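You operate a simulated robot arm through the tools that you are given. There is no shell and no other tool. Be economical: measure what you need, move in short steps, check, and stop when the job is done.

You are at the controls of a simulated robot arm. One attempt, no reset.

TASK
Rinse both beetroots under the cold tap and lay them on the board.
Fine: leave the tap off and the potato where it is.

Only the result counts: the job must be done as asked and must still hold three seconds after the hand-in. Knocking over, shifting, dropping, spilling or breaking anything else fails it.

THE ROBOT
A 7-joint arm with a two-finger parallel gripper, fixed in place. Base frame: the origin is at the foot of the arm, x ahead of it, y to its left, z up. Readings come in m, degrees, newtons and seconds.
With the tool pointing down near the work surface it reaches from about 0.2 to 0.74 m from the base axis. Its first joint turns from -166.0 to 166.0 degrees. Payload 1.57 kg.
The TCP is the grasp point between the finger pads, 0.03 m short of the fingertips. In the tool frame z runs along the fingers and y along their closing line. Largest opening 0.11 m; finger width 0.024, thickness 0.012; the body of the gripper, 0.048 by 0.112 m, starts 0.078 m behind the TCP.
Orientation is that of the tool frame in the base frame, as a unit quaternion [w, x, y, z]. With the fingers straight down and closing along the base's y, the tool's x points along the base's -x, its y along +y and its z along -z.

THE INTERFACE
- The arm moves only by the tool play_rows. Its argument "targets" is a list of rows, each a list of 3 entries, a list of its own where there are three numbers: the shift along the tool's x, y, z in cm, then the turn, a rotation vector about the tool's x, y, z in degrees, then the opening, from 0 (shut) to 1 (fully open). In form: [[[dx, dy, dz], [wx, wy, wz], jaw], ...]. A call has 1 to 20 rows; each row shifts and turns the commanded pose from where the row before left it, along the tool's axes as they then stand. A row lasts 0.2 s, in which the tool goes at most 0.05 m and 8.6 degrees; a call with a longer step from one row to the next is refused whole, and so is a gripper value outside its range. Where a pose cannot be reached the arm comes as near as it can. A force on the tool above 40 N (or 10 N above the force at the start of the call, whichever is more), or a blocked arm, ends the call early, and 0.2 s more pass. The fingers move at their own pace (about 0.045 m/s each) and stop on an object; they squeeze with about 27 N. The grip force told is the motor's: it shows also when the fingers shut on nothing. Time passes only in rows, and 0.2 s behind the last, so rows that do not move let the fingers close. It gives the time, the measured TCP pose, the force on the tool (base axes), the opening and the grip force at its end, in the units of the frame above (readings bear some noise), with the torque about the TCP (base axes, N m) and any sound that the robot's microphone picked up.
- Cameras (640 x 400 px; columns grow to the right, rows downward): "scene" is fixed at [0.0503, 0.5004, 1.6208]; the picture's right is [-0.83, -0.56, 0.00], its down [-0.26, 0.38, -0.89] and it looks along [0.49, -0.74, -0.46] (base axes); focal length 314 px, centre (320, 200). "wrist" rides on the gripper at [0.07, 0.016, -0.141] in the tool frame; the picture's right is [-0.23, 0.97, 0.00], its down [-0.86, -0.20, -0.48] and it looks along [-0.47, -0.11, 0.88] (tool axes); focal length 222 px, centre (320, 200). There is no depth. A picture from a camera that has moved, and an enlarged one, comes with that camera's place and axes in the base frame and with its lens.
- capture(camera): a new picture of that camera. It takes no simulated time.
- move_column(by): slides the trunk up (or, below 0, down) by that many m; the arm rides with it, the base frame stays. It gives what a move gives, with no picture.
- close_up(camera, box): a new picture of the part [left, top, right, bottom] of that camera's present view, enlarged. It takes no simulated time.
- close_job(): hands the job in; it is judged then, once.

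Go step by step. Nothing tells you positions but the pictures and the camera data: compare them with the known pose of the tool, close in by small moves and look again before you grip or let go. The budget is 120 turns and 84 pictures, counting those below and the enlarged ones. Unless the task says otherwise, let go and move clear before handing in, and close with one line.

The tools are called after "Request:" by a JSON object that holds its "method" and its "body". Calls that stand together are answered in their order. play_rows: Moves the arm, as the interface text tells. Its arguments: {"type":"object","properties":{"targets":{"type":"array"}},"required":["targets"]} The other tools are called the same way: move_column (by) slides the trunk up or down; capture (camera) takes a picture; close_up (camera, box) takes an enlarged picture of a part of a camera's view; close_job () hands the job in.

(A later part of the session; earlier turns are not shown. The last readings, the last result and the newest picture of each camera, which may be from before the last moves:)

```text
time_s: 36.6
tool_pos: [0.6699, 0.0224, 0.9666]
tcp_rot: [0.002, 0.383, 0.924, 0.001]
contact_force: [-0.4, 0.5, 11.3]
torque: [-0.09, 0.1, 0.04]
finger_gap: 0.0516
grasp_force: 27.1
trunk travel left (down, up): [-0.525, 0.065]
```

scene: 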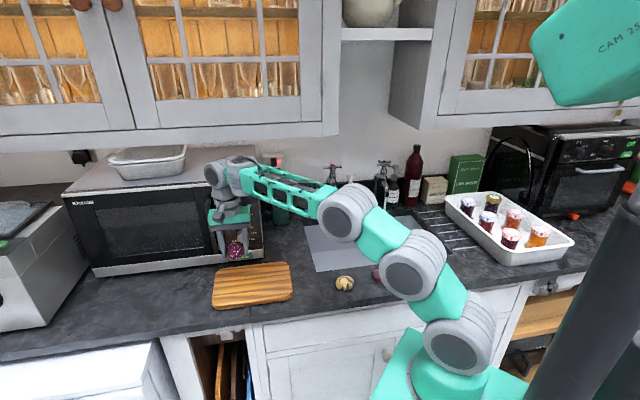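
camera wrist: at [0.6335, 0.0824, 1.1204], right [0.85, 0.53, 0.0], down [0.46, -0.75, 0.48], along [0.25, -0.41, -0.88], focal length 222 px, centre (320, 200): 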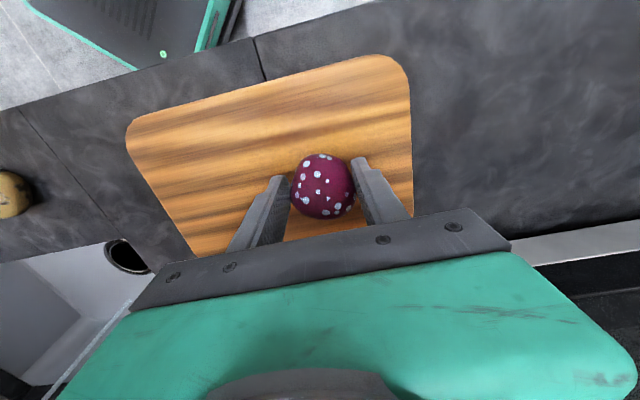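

The beetroot is touching the board. I'll ease off slightly, open slowly and rise.

Request:
{"method": "play_rows", "body": {"targets": [[[0, 0, -0.13], [0, 0, 0], 0.2], [[0, 0, 0], [0, 0, 0], 0.47], [[0, 0, 0], [0, 0, 0], 0.5], [[0, 0, 0], [0, 0, 0], 0.55], [[0, 0, 0], [0, 0, 0], 0.65], [[0, 0, 0], [0, 0, 0], 0.7], [[0, 0, -1], [0, 0, 0], 0.7], [[0, 0, -2.5], [0, 0, 0], 0.7], [[0, 0, -3], [0, 0, 0], 0.7], [[0, 0, -3], [0, 0, 0], 0.7], [[0, 0, -3], [0, 0, 0], 0.7]]}}

Request:
{"method": "capture", "body": {"camera": "scene"}}

Request:
{"method": "capture", "body": {"camera": "wrist"}}

```text
time_s: 39.0
tool_pos: [0.6711, 0.0203, 1.0951]
tcp_rot: [0.0, 0.383, 0.924, 0.0]
contact_force: [-0.3, 0.3, -1.1]
torque: [0.01, -0.01, 0.01]
finger_gap: 0.0769
grasp_force: 0.0
trunk travel left (down, up): [-0.525, 0.065]
```

```text
42 pictures are left
```

scene: 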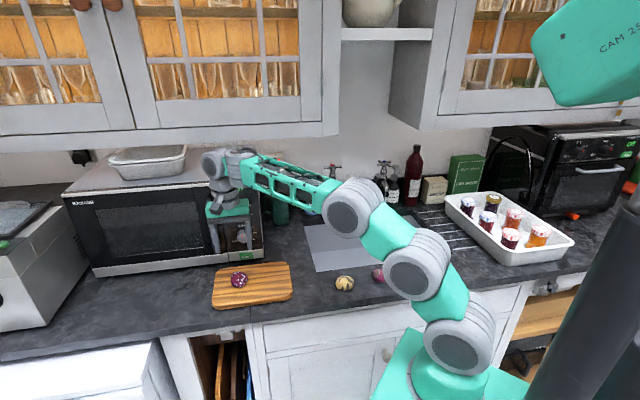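

```text
41 pictures are left
camera wrist: at [0.634, 0.0828, 1.2366], right [0.85, 0.53, 0.0], down [0.46, -0.75, 0.48], along [0.25, -0.41, -0.88], focal length 222 px, centre (320, 200)
```

wrist: 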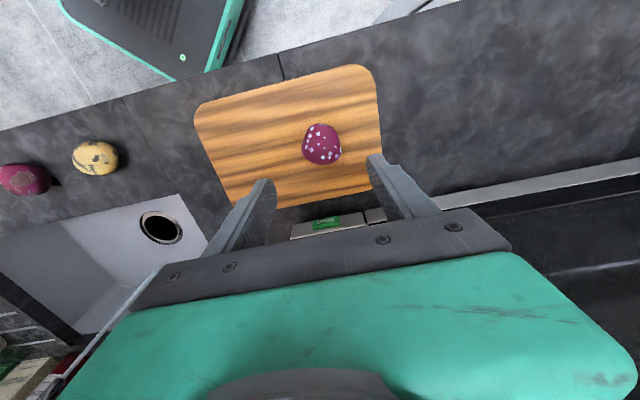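

The first beetroot rests on the board. I'll go back to a spot above the second one.

Request:
{"method": "play_rows", "body": {"targets": [[[0.28, -2.99, 0], [0, 0, 0], 0.75], [[0.28, -2.99, 0], [0, 0, 0], 0.75], [[0.28, -2.99, 0], [0, 0, 0], 0.75], [[0.28, -2.99, 0], [0, 0, 0], 0.75], [[0.28, -2.99, 0], [0, 0, 0], 0.75], [[0.28, -2.99, 0], [0, 0, 0], 0.75], [[0.28, -2.99, 0], [0, 0, 0], 0.75], [[0.28, -2.99, 0], [0, 0, 0], 0.75], [[0.28, -2.99, 0], [0, 0, 0], 0.75], [[0.28, -2.99, 0], [0, 0, 0], 0.75], [[0.28, -2.99, 0], [0, 0, 0], 0.75], [[0.28, -2.99, 0], [0, 0, 0], 0.75], [[0.28, -2.99, 0], [0, 0, 0], 0.75], [[0.28, -2.99, 0], [0, 0, 0], 0.75], [[0.28, -2.99, 0], [0, 0, 0], 0.75], [[0, 0, 0], [0, 0, 0], 0.75]]}}

Request:
{"method": "capture", "body": {"camera": "wrist"}}

```text
time_s: 42.4
tool_pos: [0.3217, -0.2654, 1.0931]
tcp_rot: [0.0, 0.382, 0.924, 0.0]
contact_force: [0.4, 0.0, 0.5]
torque: [0.02, 0.01, 0.0]
finger_gap: 0.0825
grasp_force: 0.1
trunk travel left (down, up): [-0.525, 0.065]
```

```text
40 pictures are left
camera wrist: at [0.2846, -0.2041, 1.2338], right [0.85, 0.53, 0.0], down [0.46, -0.75, 0.48], along [0.25, -0.41, -0.88], focal length 222 px, centre (320, 200)
```

wrist: 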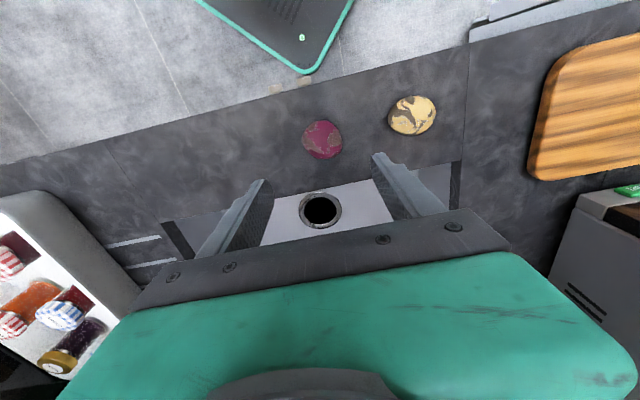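

The second beetroot is centred. I'll descend, grip it and check.

Request:
{"method": "play_rows", "body": {"targets": [[[0, 0.25, 2.5], [0, 0, 0], 0.75], [[0, 0, 2.5], [0, 0, 0], 0.75], [[0, 0, 2.5], [0, 0, 0], 0.75], [[0, 0, 2.5], [0, 0, 0], 0.75], [[0, 0, 2.2], [0, 0, 0], 0.75], [[0, 0, 1.5], [0, 0, 0], 0.75]]}}

Request:
{"method": "capture", "body": {"camera": "wrist"}}

Request:
{"method": "close_up", "body": {"camera": "scene", "box": [320, 200, 460, 320]}}

```text
time_s: 43.8
tool_pos: [0.3257, -0.2631, 0.9539]
tcp_rot: [0.0, 0.383, 0.924, 0.0]
contact_force: [-0.3, 0.2, -1.3]
torque: [-0.04, 0.0, -0.01]
finger_gap: 0.0826
grasp_force: 0.1
trunk travel left (down, up): [-0.525, 0.065]
```

```text
39 pictures are left
camera wrist: at [0.2886, -0.2023, 1.0966], right [0.85, 0.53, 0.0], down [0.46, -0.75, 0.48], along [0.25, -0.41, -0.88], focal length 222 px, centre (320, 200)
```

wrist: 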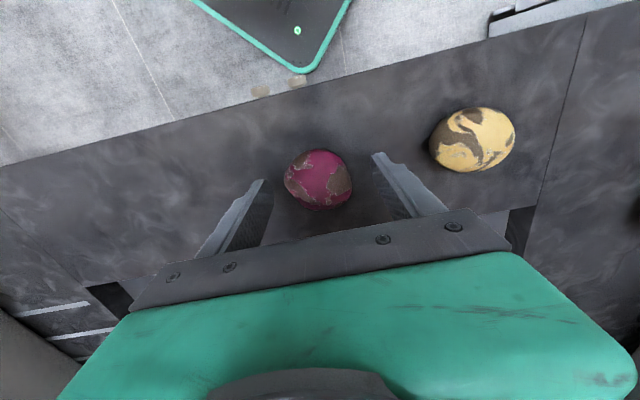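

```text
3.33 times, centred on (390, 260) of scene
camera zoom: at [0.0503, 0.5004, 1.6208], right [-0.83, -0.56, 0.0], down [-0.26, 0.38, -0.89], along [0.49, -0.74, -0.46], focal length 1047 px, centre (87, 0)
```

zoom: 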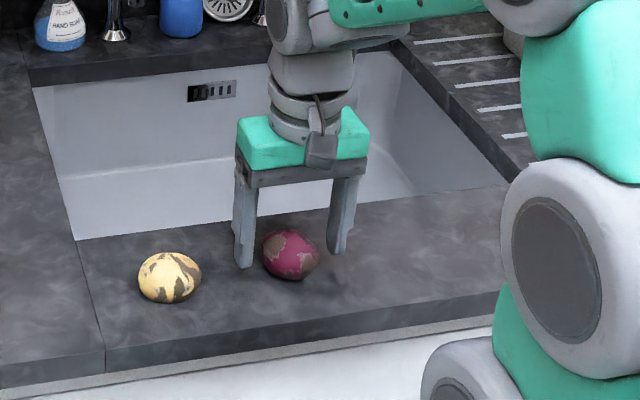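

Request:
{"method": "play_rows", "body": {"targets": [[[0, -0.1, 0.6], [0, 0, 0], 0.75], [[0, 0, 0.5], [0, 0, 0], 0.75], [[0, 0, 0], [0, 0, 0], 0.3], [[0, 0, 0], [0, 0, 0], 0.3], [[0, 0, 0], [0, 0, 0], 0.2], [[0, 0, 0], [0, 0, 0], 0.2], [[0, 0, -1.5], [0, 0, 0], 0.2], [[0, 0, -2], [0, 0, 0], 0.2], [[0, 0, -2], [0, 0, 0], 0.2]]}}

Request:
{"method": "close_up", "body": {"camera": "scene", "box": [320, 200, 460, 320]}}

```text
time_s: 45.8
tool_pos: [0.3243, -0.2648, 1.0008]
tcp_rot: [0.0, 0.383, 0.924, 0.001]
contact_force: [0.1, -0.6, -1.0]
torque: [0.03, -0.01, -0.01]
finger_gap: 0.0532
grasp_force: 26.6
trunk travel left (down, up): [-0.525, 0.065]
```

```text
3.33 times, centred on (390, 260) of scene
camera zoom: at [0.0503, 0.5004, 1.6208], right [-0.83, -0.56, 0.0], down [-0.26, 0.38, -0.89], along [0.49, -0.74, -0.46], focal length 1047 px, centre (87, 0)
```

zoom: 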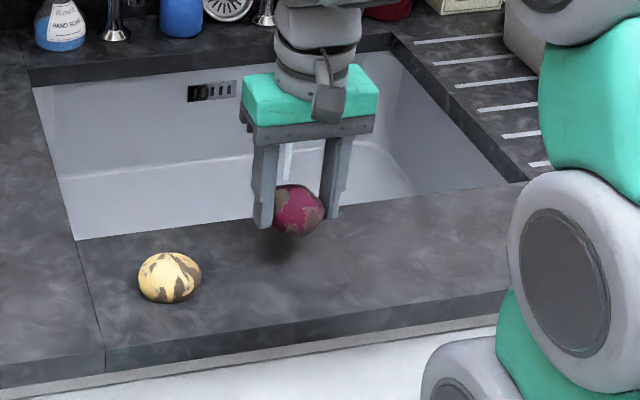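

The second beetroot is held. I'll take it the same way into the stream and rinse it.

Request:
{"method": "play_rows", "body": {"targets": [[[-2.2, -3.04, 0], [0, 0, 0], 0.2], [[-2.2, -3.04, 0], [0, 0, 0], 0.2], [[-2.2, -3.04, 0], [0, 0, 0], 0.2], [[-2.2, -3.04, 0], [0, 0, 0], 0.2], [[-2.2, -3.04, 0], [0, 0, 0], 0.2], [[-2.5, 0, 0], [0, -7.5, 0], 0.2], [[-2.48, 0, 0.33], [0, -7.5, 0], 0.2], [[-2.41, 0, 0.65], [0, -7.5, 0], 0.2], [[-2.31, 0, 0.96], [0, -7.5, 0], 0.2], [[-2.17, 0, 1.25], [0, -7.5, 0], 0.2], [[-1.98, 0, 1.52], [0, -7.5, 0], 0.2], [[0, 0, 0], [0, 0, 0], 0.2]]}}

Request:
{"method": "capture", "body": {"camera": "wrist"}}

```text
time_s: 48.4
tool_pos: [0.402, -0.5591, 0.9999]
tcp_rot: [0.354, 0.353, 0.853, -0.146]
contact_force: [0.3, 0.3, 0.4]
torque: [0.01, -0.01, 0.0]
finger_gap: 0.0535
grasp_force: 26.7
trunk travel left (down, up): [-0.525, 0.065]
```

```text
36 pictures are left
camera wrist: at [0.3081, -0.44, 1.05], right [0.8, 0.58, 0.16], down [0.05, -0.33, 0.94], along [0.6, -0.75, -0.29], focal length 222 px, centre (320, 200)
```

wrist: 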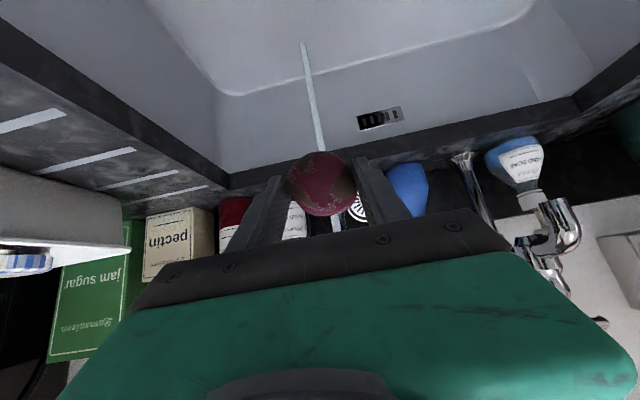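

Request:
{"method": "play_rows", "body": {"targets": [[[-0.59, 0, 1.58], [0, 0, 0], 0.2], [[-0.59, 0, 1.58], [0, 0, 0], 0.2], [[-0.59, 0, 1.58], [0, 0, 0], 0.2], [[-0.59, 0, 1.58], [0, 0, 0], 0.2], [[-0.59, 0, 1.58], [0, 0, 0], 0.2], [[0, 0, 0], [0, 0, 0], 0.2], [[0, 0, 0], [0, 0, 0], 0.2], [[0, 0, 0], [0, 0, 0], 0.2], [[0, 0, 0], [0, 0, 0], 0.2], [[0, 0, 0], [0, 0, 0], 0.2], [[0, 0, 0], [0, 0, 6], 0.2], [[0, 0, 0], [0, 0, 6], 0.2], [[0, 0, 0], [0, 0, 0], 0.2], [[0, 0, 0], [0, 0, -6], 0.2], [[0, 0, 0], [0, 0, -6], 0.2], [[0, 0, 0], [0, 0, -6], 0.2], [[0, 0, 0], [0, 0, -6], 0.2], [[0, 0, 0], [0, 0, 0], 0.2], [[0, 0, 0], [0, 0, 6], 0.2], [[0, 0, 0], [0, 0, 6], 0.2]]}}

Request:
{"method": "close_up", "body": {"camera": "wrist", "box": [220, 50, 420, 250]}}

```text
time_s: 52.6
tool_pos: [0.4559, -0.6097, 0.9657]
tcp_rot: [0.354, 0.353, 0.854, -0.146]
contact_force: [-0.4, 0.0, -0.7]
torque: [0.0, 0.01, 0.02]
finger_gap: 0.0536
grasp_force: 26.8
trunk travel left (down, up): [-0.525, 0.065]
```

```text
2.00 times, centred on (320, 150) of wrist
camera zoom: at [0.3625, -0.4923, 1.0151], right [0.8, 0.57, 0.16], down [0.05, -0.33, 0.94], along [0.6, -0.75, -0.29], focal length 444 px, centre (320, 300)
```

zoom: 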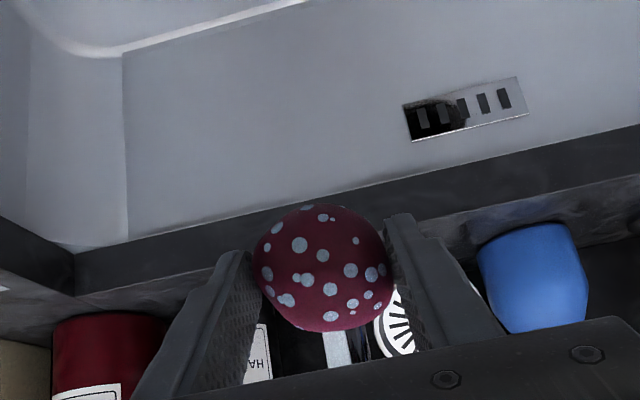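

It's clean. I'll back out, bring the tool upright and rise, as before.

Request:
{"method": "play_rows", "body": {"targets": [[[0.7, 0, -1.67], [0, 0, 0], 0.2], [[0.7, 0, -1.67], [0, 0, 0], 0.2], [[0.7, 0, -1.67], [0, 0, 0], 0.2], [[0.7, 0, -1.67], [0, 0, 0], 0.2], [[0.7, 0, -1.67], [0, 0, 0], 0.2], [[1.77, 0, -1.77], [0, 7.5, 0], 0.2], [[1.98, 0, -1.52], [0, 7.5, 0], 0.2], [[2.17, 0, -1.25], [0, 7.5, 0], 0.2], [[2.31, 0, -0.96], [0, 7.5, 0], 0.2], [[2.41, 0, -0.65], [0, 7.5, 0], 0.2], [[2.48, 0, -0.33], [0, 7.5, 0], 0.2], [[0, 0, -2], [0, 0, 0], 0.2], [[0, 0, -2], [0, 0, 0], 0.2], [[0, 0, -2], [0, 0, 0], 0.2], [[0, 0, 0], [0, 0, 0], 0.2]]}}

Request:
{"method": "close_up", "body": {"camera": "wrist", "box": [220, 80, 420, 280]}}

Request:
{"method": "close_up", "body": {"camera": "scene", "box": [395, 200, 445, 240]}}

```text
time_s: 55.8
tool_pos: [0.2901, -0.4451, 1.0594]
tcp_rot: [0.0, 0.383, 0.924, 0.0]
contact_force: [0.1, -0.3, -0.7]
torque: [-0.03, -0.02, -0.01]
finger_gap: 0.0534
grasp_force: 27.0
trunk travel left (down, up): [-0.525, 0.065]
```

```text
2.00 times, centred on (320, 180) of wrist
camera zoom: at [0.2522, -0.3834, 1.2013], right [0.85, 0.53, 0.0], down [0.46, -0.75, 0.48], along [0.25, -0.41, -0.88], focal length 444 px, centre (320, 240)
```

zoom: 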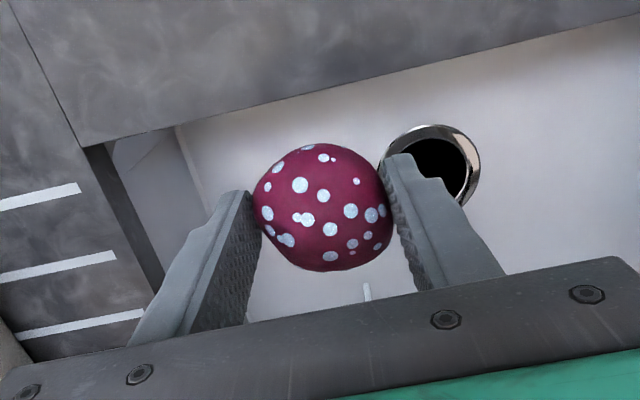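

```text
10.00 times, centred on (420, 220) of scene
camera zoom: at [0.0503, 0.5004, 1.6208], right [-0.83, -0.56, 0.0], down [-0.26, 0.38, -0.89], along [0.49, -0.74, -0.46], focal length 3142 px, centre (-680, 0)
```

zoom: 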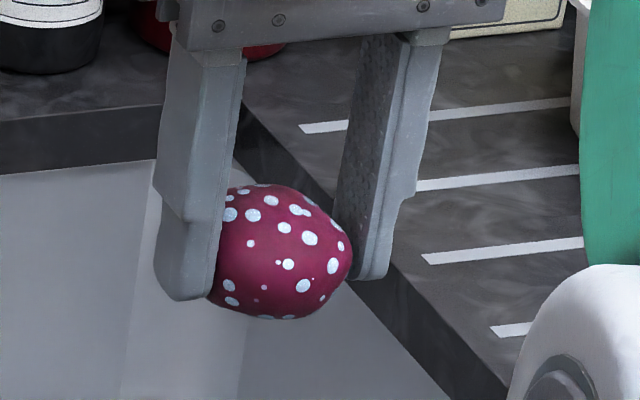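

This one is clean too. I'll carry it to the right part of the board.

Request:
{"method": "play_rows", "body": {"targets": [[[0.36, 2.88, 0], [0, 0, 0], 0.2], [[0.36, 2.88, 0], [0, 0, 0], 0.2], [[0.36, 2.88, 0], [0, 0, 0], 0.2], [[0.36, 2.88, 0], [0, 0, 0], 0.2], [[0.36, 2.88, 0], [0, 0, 0], 0.2], [[0.36, 2.88, 0], [0, 0, 0], 0.2], [[0.36, 2.88, 0], [0, 0, 0], 0.2], [[0.36, 2.88, 0], [0, 0, 0], 0.2], [[0.36, 2.88, 0], [0, 0, 0], 0.2], [[0.36, 2.88, 0], [0, 0, 0], 0.2], [[0.36, 2.88, 0], [0, 0, 0], 0.2], [[0.36, 2.88, 0], [0, 0, 0], 0.2], [[0.36, 2.88, 0], [0, 0, 0], 0.2], [[0.36, 2.88, 0], [0, 0, 0], 0.2], [[0.36, 2.88, 0], [0, 0, 0], 0.2], [[0.36, 2.88, 0], [0, 0, 0], 0.2], [[0.36, 2.88, 0], [0, 0, 0], 0.2], [[0, 0, 0], [0, 0, 0], 0.2]]}}

Request:
{"method": "capture", "body": {"camera": "wrist"}}

Request:
{"method": "capture", "body": {"camera": "scene"}}

```text
time_s: 59.6
tool_pos: [0.5948, -0.0571, 1.0581]
tcp_rot: [-0.001, 0.383, 0.924, -0.001]
contact_force: [-0.6, 0.4, -0.7]
torque: [-0.02, 0.03, 0.0]
finger_gap: 0.0533
grasp_force: 27.1
trunk travel left (down, up): [-0.525, 0.065]
```

```text
32 pictures are left
camera wrist: at [0.5567, 0.005, 1.1994], right [0.85, 0.53, 0.0], down [0.46, -0.75, 0.48], along [0.25, -0.41, -0.88], focal length 222 px, centre (320, 200)
```

wrist: 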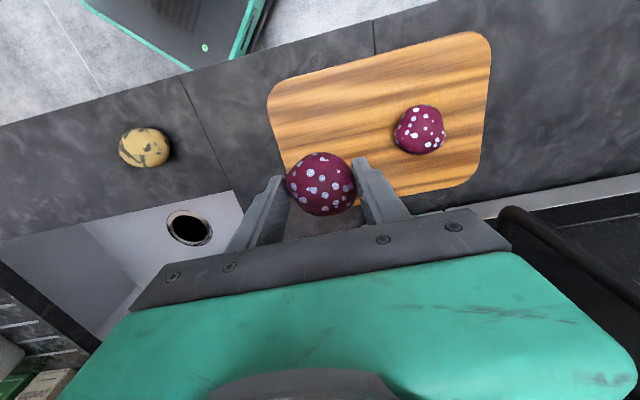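

```text
31 pictures are left
```

scene: 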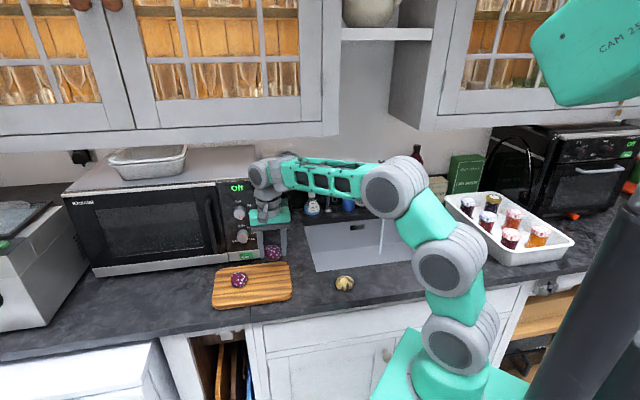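

Request:
{"method": "play_rows", "body": {"targets": [[[0, 0.4, 2], [0, 0, 0], 0.2], [[0, 0, 2], [0, 0, 0], 0.2], [[0, 0, 2], [0, 0, 0], 0.2], [[0, 0, 1.5], [0, 0, 0], 0.2], [[0, 0, 0.7], [0, 0, 0], 0.2], [[0, 0, 0.4], [0, 0, 0], 0.2], [[0, 0, 0], [0, 0, 0], 0.2]]}}

Request:
{"method": "close_up", "body": {"camera": "scene", "box": [220, 230, 300, 310]}}

```text
time_s: 61.2
tool_pos: [0.5962, -0.0537, 0.9739]
tcp_rot: [0.0, 0.382, 0.924, 0.001]
contact_force: [0.1, 0.0, -1.0]
torque: [-0.02, 0.0, 0.03]
finger_gap: 0.0528
grasp_force: 26.6
trunk travel left (down, up): [-0.525, 0.065]
```

```text
5.00 times, centred on (260, 270) of scene
camera zoom: at [0.0503, 0.5004, 1.6208], right [-0.83, -0.56, 0.0], down [-0.26, 0.38, -0.89], along [0.49, -0.74, -0.46], focal length 1571 px, centre (620, -150)
```

zoom: 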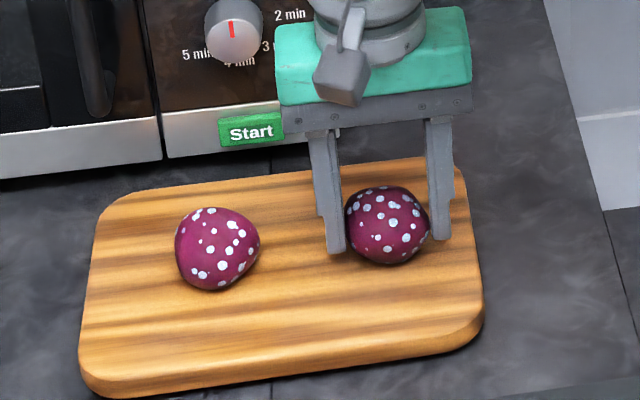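

Request:
{"method": "play_rows", "body": {"targets": [[[0.3, 0, 0.35], [0, 0, 0], 0.2], [[0.3, 0, 0.25], [0, 0, 0], 0.2], [[0, 0, 0], [0, 0, 0], 0.2]]}}

```text
time_s: 62.0
tool_pos: [0.592, -0.0502, 0.9707]
tcp_rot: [0.003, 0.383, 0.924, 0.0]
contact_force: [4.9, -4.3, 15.5]
torque: [-0.35, -0.02, 0.12]
finger_gap: 0.0525
grasp_force: 27.4
trunk travel left (down, up): [-0.525, 0.065]
```

It's in contact and pressing a little. I'll ease up about 3 mm and check the force.

Request:
{"method": "play_rows", "body": {"targets": [[[0, 0, -0.25], [0, 0, 0], 0.2], [[0, 0, 0], [0, 0, 0], 0.2]]}}

Request:
{"method": "close_up", "body": {"camera": "scene", "box": [220, 230, 300, 310]}}

```text
time_s: 62.6
tool_pos: [0.5903, -0.0484, 0.9703]
tcp_rot: [0.0, 0.382, 0.924, 0.001]
contact_force: [3.5, -1.7, 7.2]
torque: [-0.18, -0.05, 0.07]
finger_gap: 0.0526
grasp_force: 27.3
trunk travel left (down, up): [-0.525, 0.065]
```

```text
5.00 times, centred on (260, 270) of scene
camera zoom: at [0.0503, 0.5004, 1.6208], right [-0.83, -0.56, 0.0], down [-0.26, 0.38, -0.89], along [0.49, -0.74, -0.46], focal length 1571 px, centre (620, -150)
```

zoom: 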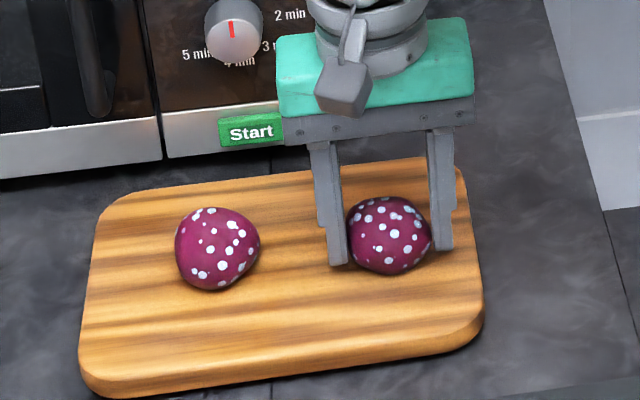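

The board has not moved. I'll release gently and rise.

Request:
{"method": "play_rows", "body": {"targets": [[[0, 0, -0.1], [0, 0, 0], 0.2], [[0, 0, 0], [0, 0, 0], 0.48], [[0, 0, 0], [0, 0, 0], 0.5], [[0, 0, 0], [0, 0, 0], 0.55], [[0, 0, 0], [0, 0, 0], 0.62], [[0, 0, 0], [0, 0, 0], 0.68], [[0, 0, -1], [0, 0, 0], 0.68], [[0, 0, -2.5], [0, 0, 0], 0.68], [[0, 0, -3], [0, 0, 0], 0.68], [[0, 0, -3], [0, 0, 0], 0.68], [[0, 0, -3], [0, 0, 0], 0.68]]}}

Request:
{"method": "capture", "body": {"camera": "scene"}}

Request:
{"method": "close_up", "body": {"camera": "wrist", "box": [220, 0, 500, 250]}}

```text
time_s: 65.0
tool_pos: [0.5928, -0.0499, 1.0958]
tcp_rot: [-0.001, 0.383, 0.924, 0.0]
contact_force: [-0.5, -0.4, 0.4]
torque: [-0.01, 0.01, -0.02]
finger_gap: 0.0746
grasp_force: 0.1
trunk travel left (down, up): [-0.525, 0.065]
```

```text
28 pictures are left
```

scene: 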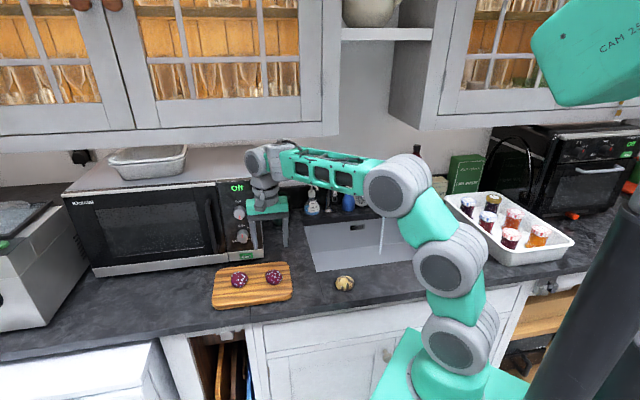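

```text
1.60 times, centred on (360, 125) of wrist
camera zoom: at [0.555, 0.0135, 1.2377], right [0.85, 0.53, 0.0], down [0.46, -0.75, 0.48], along [0.25, -0.41, -0.88], focal length 355 px, centre (256, 320)
```

zoom: 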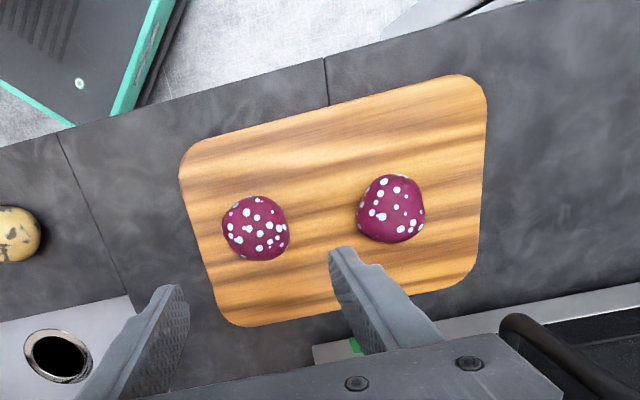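

Both beetroots lie on the board. Next I'll return to the cold tap with closed fingers to turn it off.

Request:
{"method": "play_rows", "body": {"targets": [[[-0.3, -2.73, -1.5], [0, 0, 0], 0.5], [[-0.3, -2.73, -1.5], [0, 0, 0], 0.2], [[-0.3, -2.73, -1.5], [0, 0, 0], 0], [[-0.3, -2.73, -1.5], [0, 0, 0], 0], [[-0.3, -2.73, -1.5], [0, 0, 0], 0], [[-0.65, -2.73, -1], [0, 0, 0], 0], [[-0.65, -2.73, -1], [0, 0, 0], 0], [[-0.65, -2.73, -1], [0, 0, 0], 0], [[-0.65, -2.73, -1], [0, 0, 0], 0], [[-0.65, -2.73, -1], [0, 0, 0], 0], [[-0.65, -2.73, -1], [0, 0, 0], 0], [[-0.65, -2.73, -0.5], [0, 0, 0], 0], [[-0.65, -2.73, -0.5], [0, 0, 0], 0], [[-0.65, -2.73, -0.3], [0, 0, 0], 0], [[-0.65, -2.73, 0], [0, 0, 0], 0], [[-0.65, -2.73, 0], [0, 0, 0], 0], [[-0.65, -2.73, 0], [0, 0, 0], 0], [[-0.7, -2.73, 0], [0, 0, 0], 0]]}}

Request:
{"method": "capture", "body": {"camera": "scene"}}

```text
time_s: 68.8
tool_pos: [0.3164, -0.4677, 1.2446]
tcp_rot: [0.0, 0.384, 0.924, 0.0]
contact_force: [-0.6, -0.7, -0.1]
torque: [0.0, 0.01, -0.04]
finger_gap: 0.0001
grasp_force: 20.4
trunk travel left (down, up): [-0.525, 0.065]
```

```text
26 pictures are left
```

scene: 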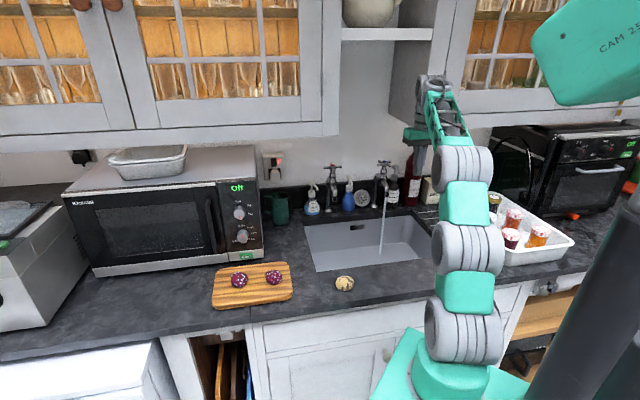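

Request:
{"method": "play_rows", "body": {"targets": [[[-2.5, 0, 0], [0, -7.5, 0], 0], [[-2.48, 0, 0.33], [0, -7.5, 0], 0], [[-2.41, 0, 0.65], [0, -7.5, 0], 0], [[-2.31, 0, 0.96], [0, -7.5, 0], 0], [[-2.17, 0, 1.25], [0, -7.5, 0], 0], [[-1.98, 0, 1.52], [0, -7.5, 0], 0], [[0, 0, 0], [0, 0, 0], 0]]}}

Request:
{"method": "close_up", "body": {"camera": "wrist", "box": [240, 90, 400, 210]}}

Request:
{"method": "close_up", "body": {"camera": "scene", "box": [350, 130, 430, 200]}}

```text
time_s: 70.4
tool_pos: [0.4045, -0.5596, 1.2481]
tcp_rot: [0.283, 0.364, 0.879, -0.117]
contact_force: [-0.3, 0.1, -0.3]
torque: [-0.02, 0.0, -0.01]
finger_gap: 0.0
grasp_force: 21.3
out of reach, approached as far as the arm can: row 4, 5, 6
trunk travel left (down, up): [-0.525, 0.065]
```

```text
3.33 times, centred on (320, 150) of wrist
camera zoom: at [0.3191, -0.4486, 1.3226], right [0.82, 0.56, 0.13], down [0.15, -0.43, 0.89], along [0.55, -0.71, -0.44], focal length 740 px, centre (320, 367)
```

zoom: 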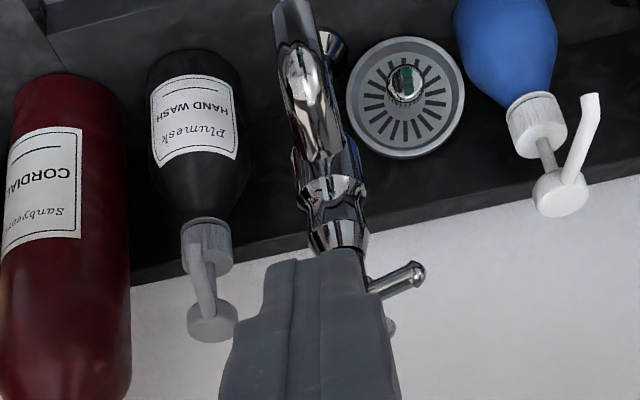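

```text
5.71 times, centred on (390, 165) of scene
camera zoom: at [0.0503, 0.5004, 1.6208], right [-0.83, -0.56, 0.0], down [-0.26, 0.38, -0.89], along [0.49, -0.74, -0.46], focal length 1795 px, centre (-80, 400)
```

zoom: 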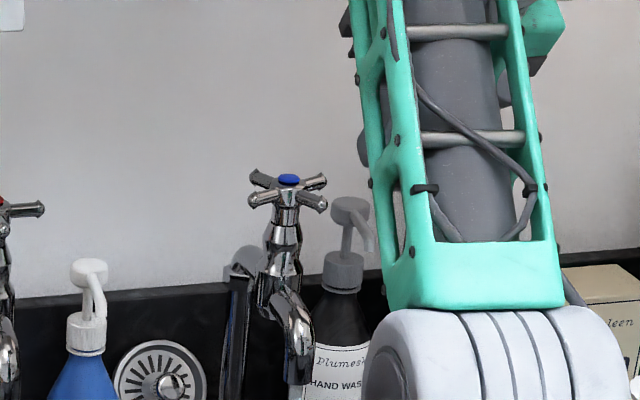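

The handle now sits at about 45°. I'll advance partway and check that the arm settles at the wanted tilt.

Request:
{"method": "play_rows", "body": {"targets": [[[0, 0, 1.5], [0, 0, 0], 0], [[0, 0, 1.5], [0, 0, 0], 0], [[0, 0, 1.5], [0, 0, 0], 0], [[0, 0, 0], [0, 0, 0], 0]]}}

Request:
{"method": "close_up", "body": {"camera": "wrist", "box": [240, 90, 400, 210]}}

```text
time_s: 71.4
tool_pos: [0.4117, -0.566, 1.2311]
tcp_rot: [0.282, 0.364, 0.88, -0.117]
contact_force: [0.4, 0.4, -0.1]
torque: [0.0, 0.0, 0.0]
finger_gap: 0.0
grasp_force: 21.7
out of reach, approached as far as the arm can: row 2, 3
trunk travel left (down, up): [-0.525, 0.065]
```

```text
3.33 times, centred on (320, 150) of wrist
camera zoom: at [0.3258, -0.4557, 1.3064], right [0.82, 0.56, 0.13], down [0.16, -0.44, 0.89], along [0.55, -0.71, -0.44], focal length 740 px, centre (320, 367)
```

zoom: 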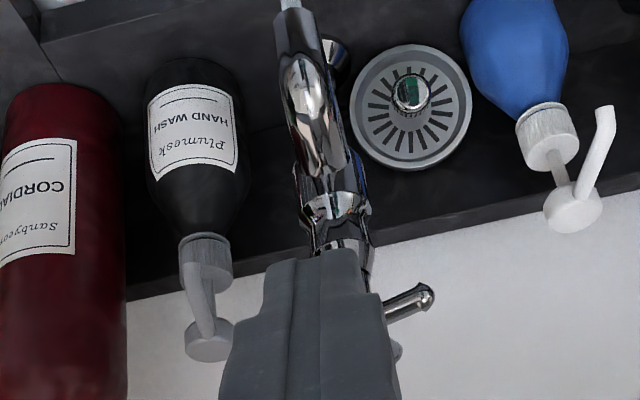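

The arm is stopped at a joint limit in this posture, so the tilt stays at 33°. I'll go back to the earlier approach pose, higher and to the left, where the full tilt worked, and come in from there.

Request:
{"method": "play_rows", "body": {"targets": [[[-0.3, 1.86, -1.68], [0, 0, 0], 0], [[-0.3, 1.86, -1.68], [0, 0, 0], 0], [[-0.3, 1.86, -1.68], [0, 0, 0], 0], [[-0.3, 1.86, -1.68], [0, 0, 0], 0], [[-0.3, 1.86, -1.68], [0, 0, 0], 0], [[0, 0, 0], [0, 0, 0], 0]]}}

Request:
{"method": "capture", "body": {"camera": "scene"}}

```text
time_s: 72.8
tool_pos: [0.4552, -0.4825, 1.3125]
tcp_rot: [0.283, 0.364, 0.88, -0.117]
contact_force: [-0.2, 0.0, -0.1]
torque: [0.01, -0.05, 0.04]
finger_gap: 0.0
grasp_force: 21.3
out of reach, approached as far as the arm can: row 2, 3
trunk travel left (down, up): [-0.525, 0.065]
```

```text
22 pictures are left
```

scene: 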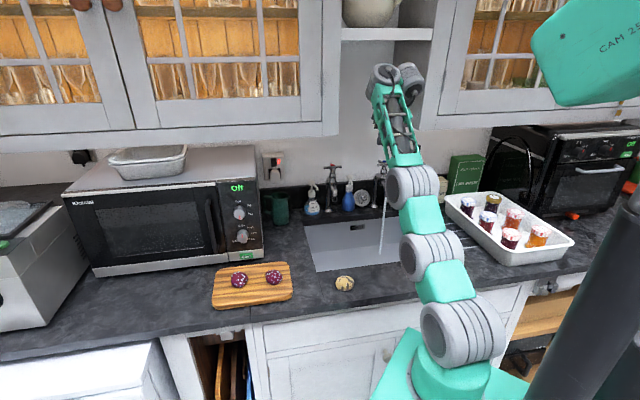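

Request:
{"method": "play_rows", "body": {"targets": [[[0, 0, 0], [0, -6, 0], 0], [[0, 0, 0], [0, -5.5, 0], 0], [[0, 0, 0], [0, 0, 0], 0]]}}

```text
time_s: 73.6
tool_pos: [0.4684, -0.4955, 1.3413]
tcp_rot: [0.362, 0.352, 0.85, -0.15]
contact_force: [-0.9, -0.9, -0.3]
torque: [0.02, -0.01, 0.02]
finger_gap: 0.0001
grasp_force: 21.5
out of reach, approached as far as the arm can: row 1, 2
trunk travel left (down, up): [-0.525, 0.065]
```

Request:
{"method": "play_rows", "body": {"targets": [[[0.93, -1.27, 1.78], [0, 0, 0], 0], [[0.93, -1.27, 1.78], [0, 0, 0], 0], [[0.93, -1.27, 1.78], [0, 0, 0], 0], [[0.93, -1.27, 1.78], [0, 0, 0], 0], [[0.93, -1.27, 1.78], [0, 0, 0], 0], [[0.93, -1.27, 1.78], [0, 0, 0], 0], [[0.93, -1.27, 1.78], [0, 0, 0], 0], [[0, 0, 0], [0, 0, 0], 0]]}}

Request:
{"method": "close_up", "body": {"camera": "wrist", "box": [240, 90, 400, 210]}}

```text
time_s: 75.4
tool_pos: [0.4115, -0.5284, 1.3452]
tcp_rot: [0.361, 0.352, 0.851, -0.149]
contact_force: [-0.7, 0.3, 0.8]
torque: [0.01, 0.0, 0.01]
finger_gap: 0.0
grasp_force: 21.2
out of reach, approached as far as the arm can: row 1, 2, 3, 4, 5, 6, 7
trunk travel left (down, up): [-0.525, 0.065]
```

```text
3.33 times, centred on (320, 150) of wrist
camera zoom: at [0.3173, -0.4089, 1.3927], right [0.8, 0.58, 0.16], down [0.04, -0.32, 0.95], along [0.6, -0.75, -0.28], focal length 740 px, centre (320, 367)
```

zoom: 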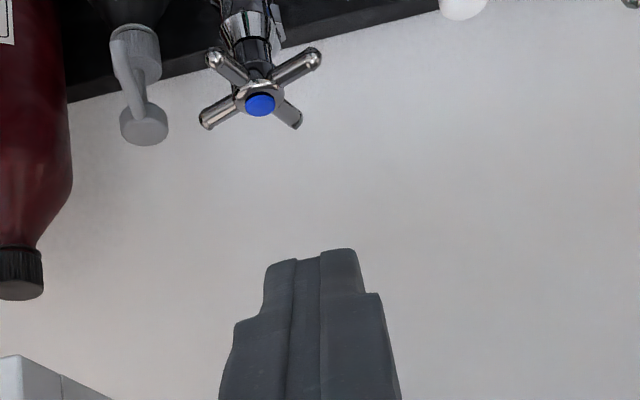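

At this height a joint limit keeps the tool from going lower with the tilt. Lowering the trunk by 0.12 m brings the tool down with its tilt unchanged, and the space under it is clear.

Request:
{"method": "move_column", "body": {"by": -0.12}}

Request:
{"method": "capture", "body": {"camera": "scene"}}

```text
time_s: 76.9
tool_pos: [0.4107, -0.5279, 1.2242]
tcp_rot: [0.362, 0.353, 0.85, -0.15]
contact_force: [-0.4, 0.6, 0.2]
torque: [-0.01, -0.03, -0.02]
finger_gap: 0.0003
grasp_force: 21.1
trunk travel left (down, up): [-0.405, 0.185]
```

```text
20 pictures are left
```

scene: 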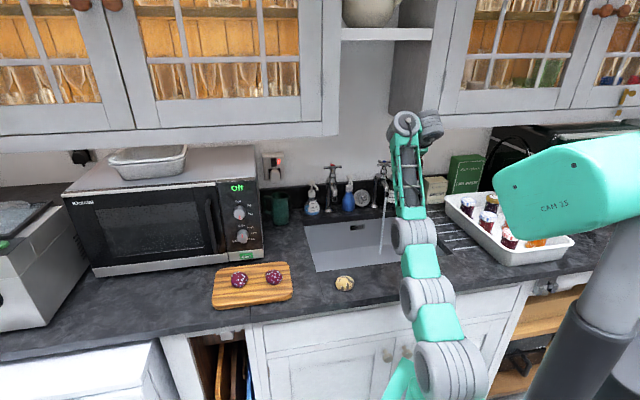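

Request:
{"method": "play_rows", "body": {"targets": [[[-0.8, -0.64, 1.4], [0, 0, 0], 0], [[-0.8, -0.64, 1.4], [0, 0, 0], 0], [[-0.8, -0.64, 1.4], [0, 0, 0], 0], [[-0.8, -0.64, 1.4], [0, 0, 0], 0], [[0, 0, 0], [0, 0, 0], 0]]}}

Request:
{"method": "close_up", "body": {"camera": "wrist", "box": [240, 90, 400, 210]}}

```text
time_s: 78.1
tool_pos: [0.412, -0.5273, 1.2247]
tcp_rot: [0.361, 0.352, 0.851, -0.149]
contact_force: [0.4, 0.8, 0.3]
torque: [-0.01, -0.01, -0.02]
finger_gap: 0.0002
grasp_force: 21.2
out of reach, approached as far as the arm can: row 1, 2, 3, 4
trunk travel left (down, up): [-0.405, 0.185]
```

```text
3.33 times, centred on (320, 150) of wrist
camera zoom: at [0.3173, -0.4089, 1.2726], right [0.8, 0.58, 0.16], down [0.04, -0.32, 0.95], along [0.6, -0.75, -0.28], focal length 740 px, centre (320, 367)
```

zoom: 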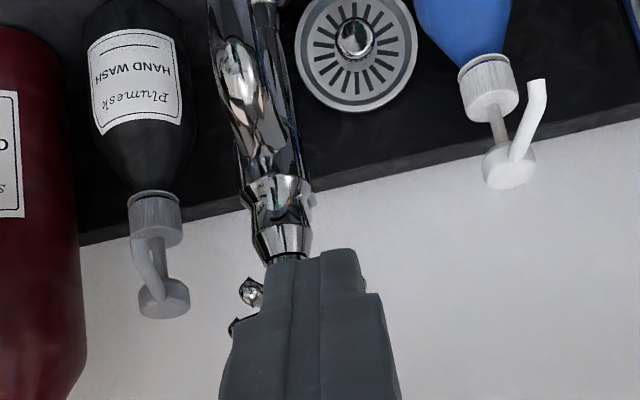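

The arm is still against the limit here. I'll bring the tool upright, put the trunk back, and come up to the tap from below along the rinsing path, where the tilt worked each time.

Request:
{"method": "play_rows", "body": {"targets": [[[1.5, 0, -1.5], [0, 7.5, 0], 0], [[1.7, 0, -1.3], [0, 7.5, 0], 0], [[1.9, 0, -1.1], [0, 7.5, 0], 0], [[2.0, 0, -0.8], [0, 7.5, 0], 0], [[2.1, 0, -0.6], [0, 7.5, 0], 0], [[2.2, 0, -0.3], [0, 7.5, 0], 0], [[0, 0, 0], [0, 0, 0], 0]]}}

Request:
{"method": "move_column", "body": {"by": 0.12}}

```text
time_s: 79.4
tool_pos: [0.3299, -0.4483, 1.221]
tcp_rot: [0.05, 0.381, 0.923, -0.024]
contact_force: [15.5, -24.0, -32.8]
torque: [0.31, 0.39, -0.15]
finger_gap: 0.0
grasp_force: 21.6
out of reach, approached as far as the arm can: row 6
trunk travel left (down, up): [-0.405, 0.185]
stopped in row 6: the force on the tool passed its limit at 134 N (the readings are from after the stop); the commanded pose is now the measured one
```

```text
time_s: 79.8
tool_pos: [0.3294, -0.4478, 1.2276]
tcp_rot: [0.049, 0.38, 0.923, -0.026]
contact_force: [6.7, -11.0, -16.4]
torque: [0.17, 0.22, -0.05]
finger_gap: 0.0
grasp_force: 21.5
trunk travel left (down, up): [-0.411, 0.179]
stopped: the force on the tool passed its limit at 56 N (the readings are from after the stop); the commanded pose is now the measured one
```

Something touched the arm, so I'll look before moving any further.

Request:
{"method": "capture", "body": {"camera": "scene"}}

Request:
{"method": "capture", "body": {"camera": "wrist"}}

```text
18 pictures are left
```

scene: 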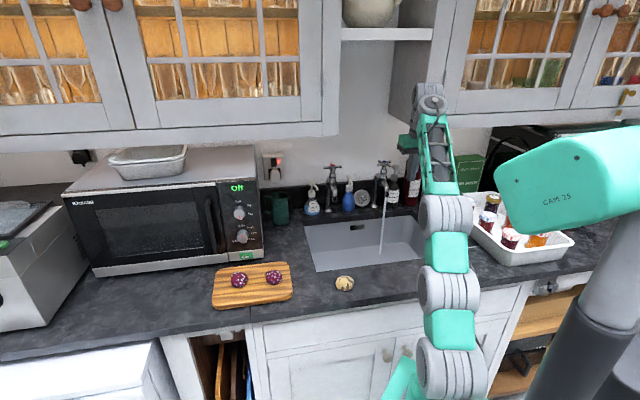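

```text
17 pictures are left
camera wrist: at [0.2813, -0.3751, 1.3606], right [0.85, 0.53, 0.02], down [0.43, -0.7, 0.57], along [0.32, -0.48, -0.82], focal length 222 px, centre (320, 200)
```

wrist: 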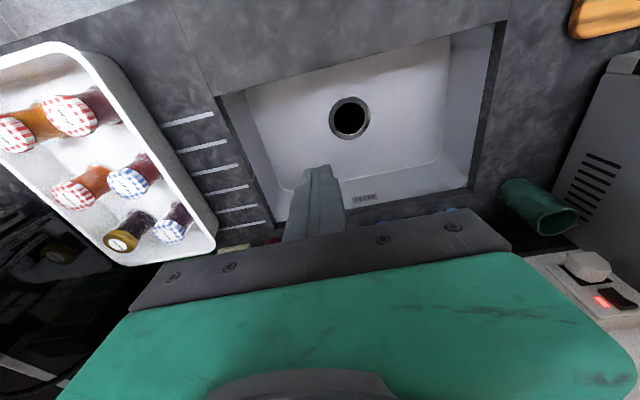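

The force points down and away from the robot, and nothing in the scene is near the tool there. I take it to be the gripper meeting the arm's own forearm. I'll ease the tool forward and down to release it.

Request:
{"method": "play_rows", "body": {"targets": [[[-1, 0, 1], [0, -3, 0], 0], [[-1, 0, 1.5], [0, -3, 0], 0], [[-1, 0, 2], [0, 0, 0], 0], [[0, 0, 2], [0, 0, 0], 0]]}}

```text
time_s: 80.8
tool_pos: [0.3582, -0.4774, 1.1688]
tcp_rot: [0.097, 0.378, 0.92, -0.044]
contact_force: [-0.1, 0.3, 0.4]
torque: [-0.01, 0.0, 0.01]
finger_gap: 0.0
grasp_force: 21.0
trunk travel left (down, up): [-0.411, 0.179]
```

It's free. I'll go lower, then restore the trunk height.

Request:
{"method": "play_rows", "body": {"targets": [[[0.4, -1, 2], [0, 3, 0], 0], [[0.4, -1, 2], [0, 3, 0], 0], [[0.4, 0, 2], [0, 3, 0], 0], [[0.4, 0, 2], [0, 3, 0], 0], [[0, 0, 1], [0, 0, 0], 0]]}}

Request:
{"method": "move_column", "body": {"by": 0.114}}

```text
time_s: 82.0
tool_pos: [0.3398, -0.489, 1.076]
tcp_rot: [0.0, 0.381, 0.924, -0.004]
contact_force: [0.1, 0.1, 0.3]
torque: [-0.01, 0.01, -0.02]
finger_gap: 0.0001
grasp_force: 21.4
trunk travel left (down, up): [-0.411, 0.179]
```

```text
time_s: 83.5
tool_pos: [0.3405, -0.4894, 1.1904]
tcp_rot: [0.001, 0.381, 0.925, -0.003]
contact_force: [0.2, -0.1, -0.1]
torque: [0.01, -0.01, -0.01]
finger_gap: 0.0002
grasp_force: 20.5
trunk travel left (down, up): [-0.525, 0.065]
```

Request:
{"method": "play_rows", "body": {"targets": [[[0.7, 0, 2.1], [0, 0, 0], 0], [[0.7, 0, 2.1], [0, 0, 0], 0], [[0.7, 0, 2.1], [0, 0, 0], 0], [[0.7, 0, 2.1], [0, 0, 0], 0], [[0.7, 0, 2.1], [0, 0, 0], 0], [[0.7, 0, 2.1], [0, 0, 0], 0], [[0.7, 0, 2.1], [0, 0, 0], 0], [[0.7, 0, 2.1], [0, 0, 0], 0], [[0.7, 0, 2.1], [0, 0, 0], 0], [[-2.5, 0, 0], [0, -7.5, 0], 0], [[-2.48, 0, 0.33], [0, -7.5, 0], 0], [[-2.41, 0, 0.65], [0, -7.5, 0], 0], [[-2.31, 0, 0.96], [0, -7.5, 0], 0], [[-2.17, 0, 1.25], [0, -7.5, 0], 0], [[-1.98, 0, 1.52], [0, -7.5, 0], 0], [[0, 0, 0], [0, 0, 0], 0]]}}

Request:
{"method": "capture", "body": {"camera": "scene"}}

```text
time_s: 86.9
tool_pos: [0.4535, -0.6669, 1.1617]
tcp_rot: [0.353, 0.346, 0.856, -0.149]
contact_force: [0.5, -0.6, -0.1]
torque: [0.0, 0.0, 0.0]
finger_gap: 0.0
grasp_force: 21.0
out of reach, approached as far as the arm can: row 8, 9, 10, 11, 12, 14, 15
trunk travel left (down, up): [-0.525, 0.065]
```

```text
16 pictures are left
```

scene: 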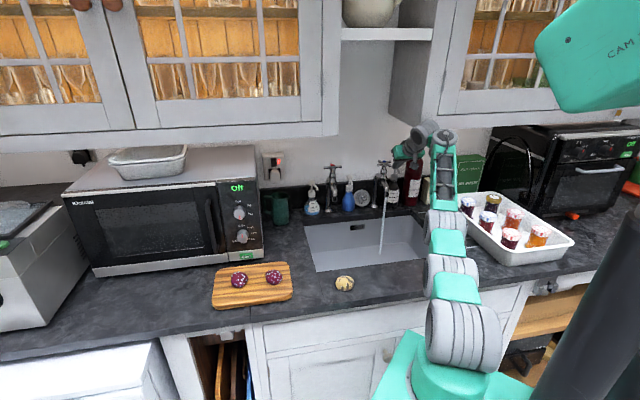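

The solver swerved, and the tool has ended up right beside the handle, just to its right and near the pump bottle. I'll look closely before moving.

Request:
{"method": "close_up", "body": {"camera": "wrist", "box": [220, 50, 420, 250]}}

Request:
{"method": "close_up", "body": {"camera": "scene", "box": [350, 140, 440, 215]}}

```text
2.00 times, centred on (320, 150) of wrist
camera zoom: at [0.3592, -0.5483, 1.2124], right [0.8, 0.59, 0.15], down [0.06, -0.32, 0.95], along [0.6, -0.74, -0.29], focal length 444 px, centre (320, 300)
```

zoom: 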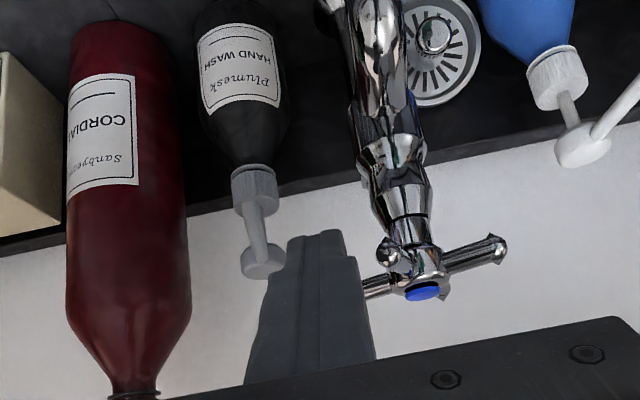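

```text
5.33 times, centred on (395, 178) of scene
camera zoom: at [0.0503, 0.5004, 1.6208], right [-0.83, -0.56, 0.0], down [-0.26, 0.38, -0.89], along [0.49, -0.74, -0.46], focal length 1676 px, centre (-80, 320)
```

zoom: 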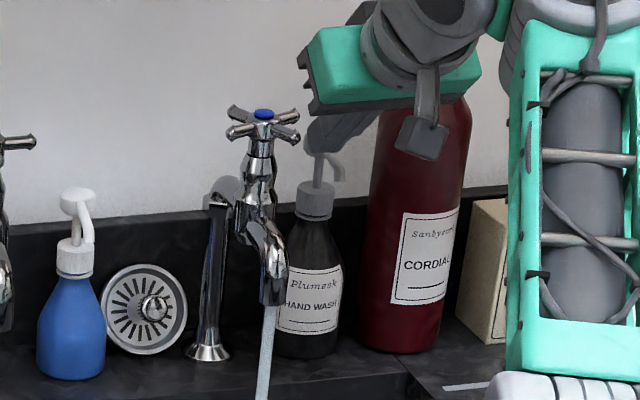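

The handle looks partly turned back already, and the fingers are now on the right side of the front arm, which is the side needed for closing. I'll retreat slightly to clear the hub and push left in small steps.

Request:
{"method": "play_rows", "body": {"targets": [[[0.1, 0, -0.6], [0, 0, 0], 0], [[0.1, 0, -0.6], [0, 0, 0], 0], [[0.15, 0, -0.7], [0, 0, 0], 0], [[0, 0, 0], [0, 0, 0], 0]]}}

Request:
{"method": "close_up", "body": {"camera": "wrist", "box": [220, 50, 420, 250]}}

```text
time_s: 87.9
tool_pos: [0.4508, -0.6633, 1.1591]
tcp_rot: [0.345, 0.347, 0.86, -0.143]
contact_force: [0.3, -0.4, 0.6]
torque: [-0.01, -0.01, 0.0]
finger_gap: 0.0
grasp_force: 20.9
out of reach, approached as far as the arm can: row 1, 3
trunk travel left (down, up): [-0.525, 0.065]
```

```text
2.00 times, centred on (320, 150) of wrist
camera zoom: at [0.3556, -0.5475, 1.2133], right [0.79, 0.59, 0.15], down [0.07, -0.34, 0.94], along [0.6, -0.73, -0.31], focal length 444 px, centre (320, 300)
```

zoom: 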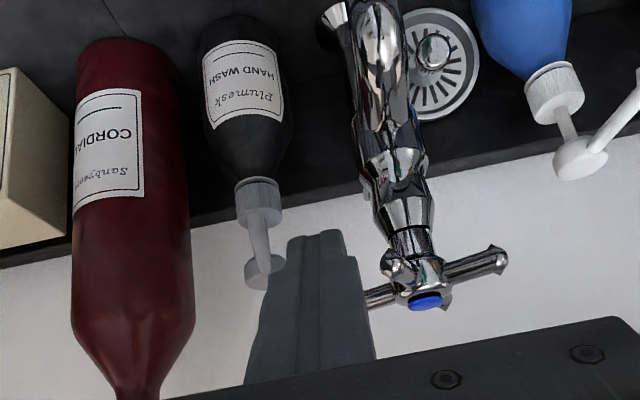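

Request:
{"method": "play_rows", "body": {"targets": [[[0, 0, -0.5], [0, 2.5, 0], 0], [[0.1, 0, -0.6], [0, 2.5, 0], 0], [[0.1, 0, -0.8], [0, 2.5, 0], 0], [[0, 0, 0], [0, 0, 0], 0]]}}

```text
time_s: 89.1
tool_pos: [0.4048, -0.6779, 1.1228]
tcp_rot: [0.268, 0.377, 0.881, -0.1]
contact_force: [-2.0, 2.6, 1.5]
torque: [-0.09, -0.06, 0.01]
finger_gap: 0.0
grasp_force: 21.5
trunk travel left (down, up): [-0.525, 0.065]
stopped in row 4: the arm was blocked; the commanded pose is now the measured one
```

The arm moved unexpectedly and was blocked, so I'll look again.

Request:
{"method": "capture", "body": {"camera": "wrist"}}

Request:
{"method": "close_up", "body": {"camera": "scene", "box": [340, 130, 460, 220]}}

```text
12 pictures are left
camera wrist: at [0.3206, -0.5699, 1.2024], right [0.83, 0.54, 0.15], down [0.16, -0.48, 0.86], along [0.54, -0.69, -0.48], focal length 222 px, centre (320, 200)
```

wrist: 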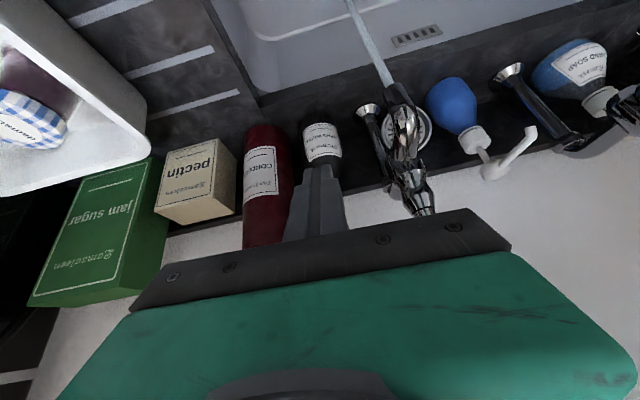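

```text
4.44 times, centred on (400, 175) of scene
camera zoom: at [0.0503, 0.5004, 1.6208], right [-0.83, -0.56, 0.0], down [-0.26, 0.38, -0.89], along [0.49, -0.74, -0.46], focal length 1396 px, centre (-36, 311)
```

zoom: 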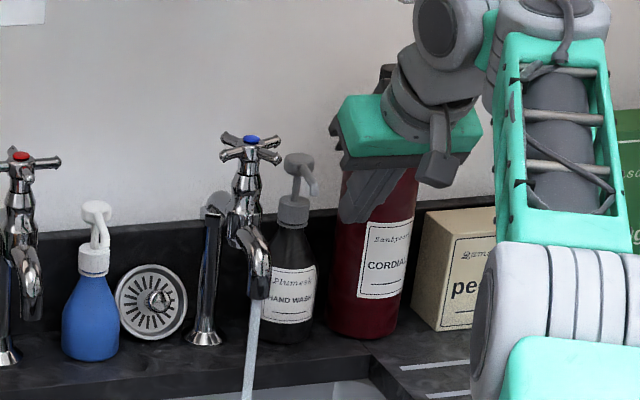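

Everything is still upright and in place. I'll pull straight back a little and check that the arm follows.

Request:
{"method": "play_rows", "body": {"targets": [[[0.84, 0, -0.54], [0, 0, 0], 0], [[0.84, 0, -0.54], [0, 0, 0], 0], [[0, 0, 0], [0, 0, 0], 0]]}}

```text
time_s: 89.9
tool_pos: [0.4104, -0.6586, 1.1307]
tcp_rot: [0.27, 0.366, 0.885, -0.101]
contact_force: [-0.1, 0.7, -0.1]
torque: [0.0, -0.01, 0.03]
finger_gap: 0.0
grasp_force: 21.8
trunk travel left (down, up): [-0.525, 0.065]
```

Request:
{"method": "play_rows", "body": {"targets": [[[1.26, 0, -0.82], [0, 0, 0], 0], [[1.26, 0, -0.82], [0, 0, 0], 0], [[1.26, 0, -0.82], [0, 0, 0], 0], [[1.26, 0, -0.82], [0, 0, 0], 0], [[0, 0, 0], [0, 0, 0], 0]]}}

```text
time_s: 91.1
tool_pos: [0.3676, -0.6188, 1.1305]
tcp_rot: [0.267, 0.366, 0.886, -0.098]
contact_force: [-0.6, 0.2, -0.7]
torque: [-0.01, -0.01, 0.0]
finger_gap: 0.0003
grasp_force: 21.1
out of reach, approached as far as the arm can: row 4
trunk travel left (down, up): [-0.525, 0.065]
```

Request:
{"method": "play_rows", "body": {"targets": [[[-0.6, 1.2, -1.0], [0, 0, 0], 0], [[-0.6, 1.2, -1.0], [0, 0, 0], 0], [[-0.6, 1.2, -1.0], [0, 0, 0], 0], [[0, 0, 0], [0, 0, 0], 0]]}}

```text
time_s: 92.1
tool_pos: [0.3936, -0.5975, 1.1678]
tcp_rot: [0.268, 0.366, 0.885, -0.1]
contact_force: [-0.3, -1.0, -1.1]
torque: [-0.01, 0.03, -0.04]
finger_gap: 0.0
grasp_force: 20.8
out of reach, approached as far as the arm can: row 2
trunk travel left (down, up): [-0.525, 0.065]
```

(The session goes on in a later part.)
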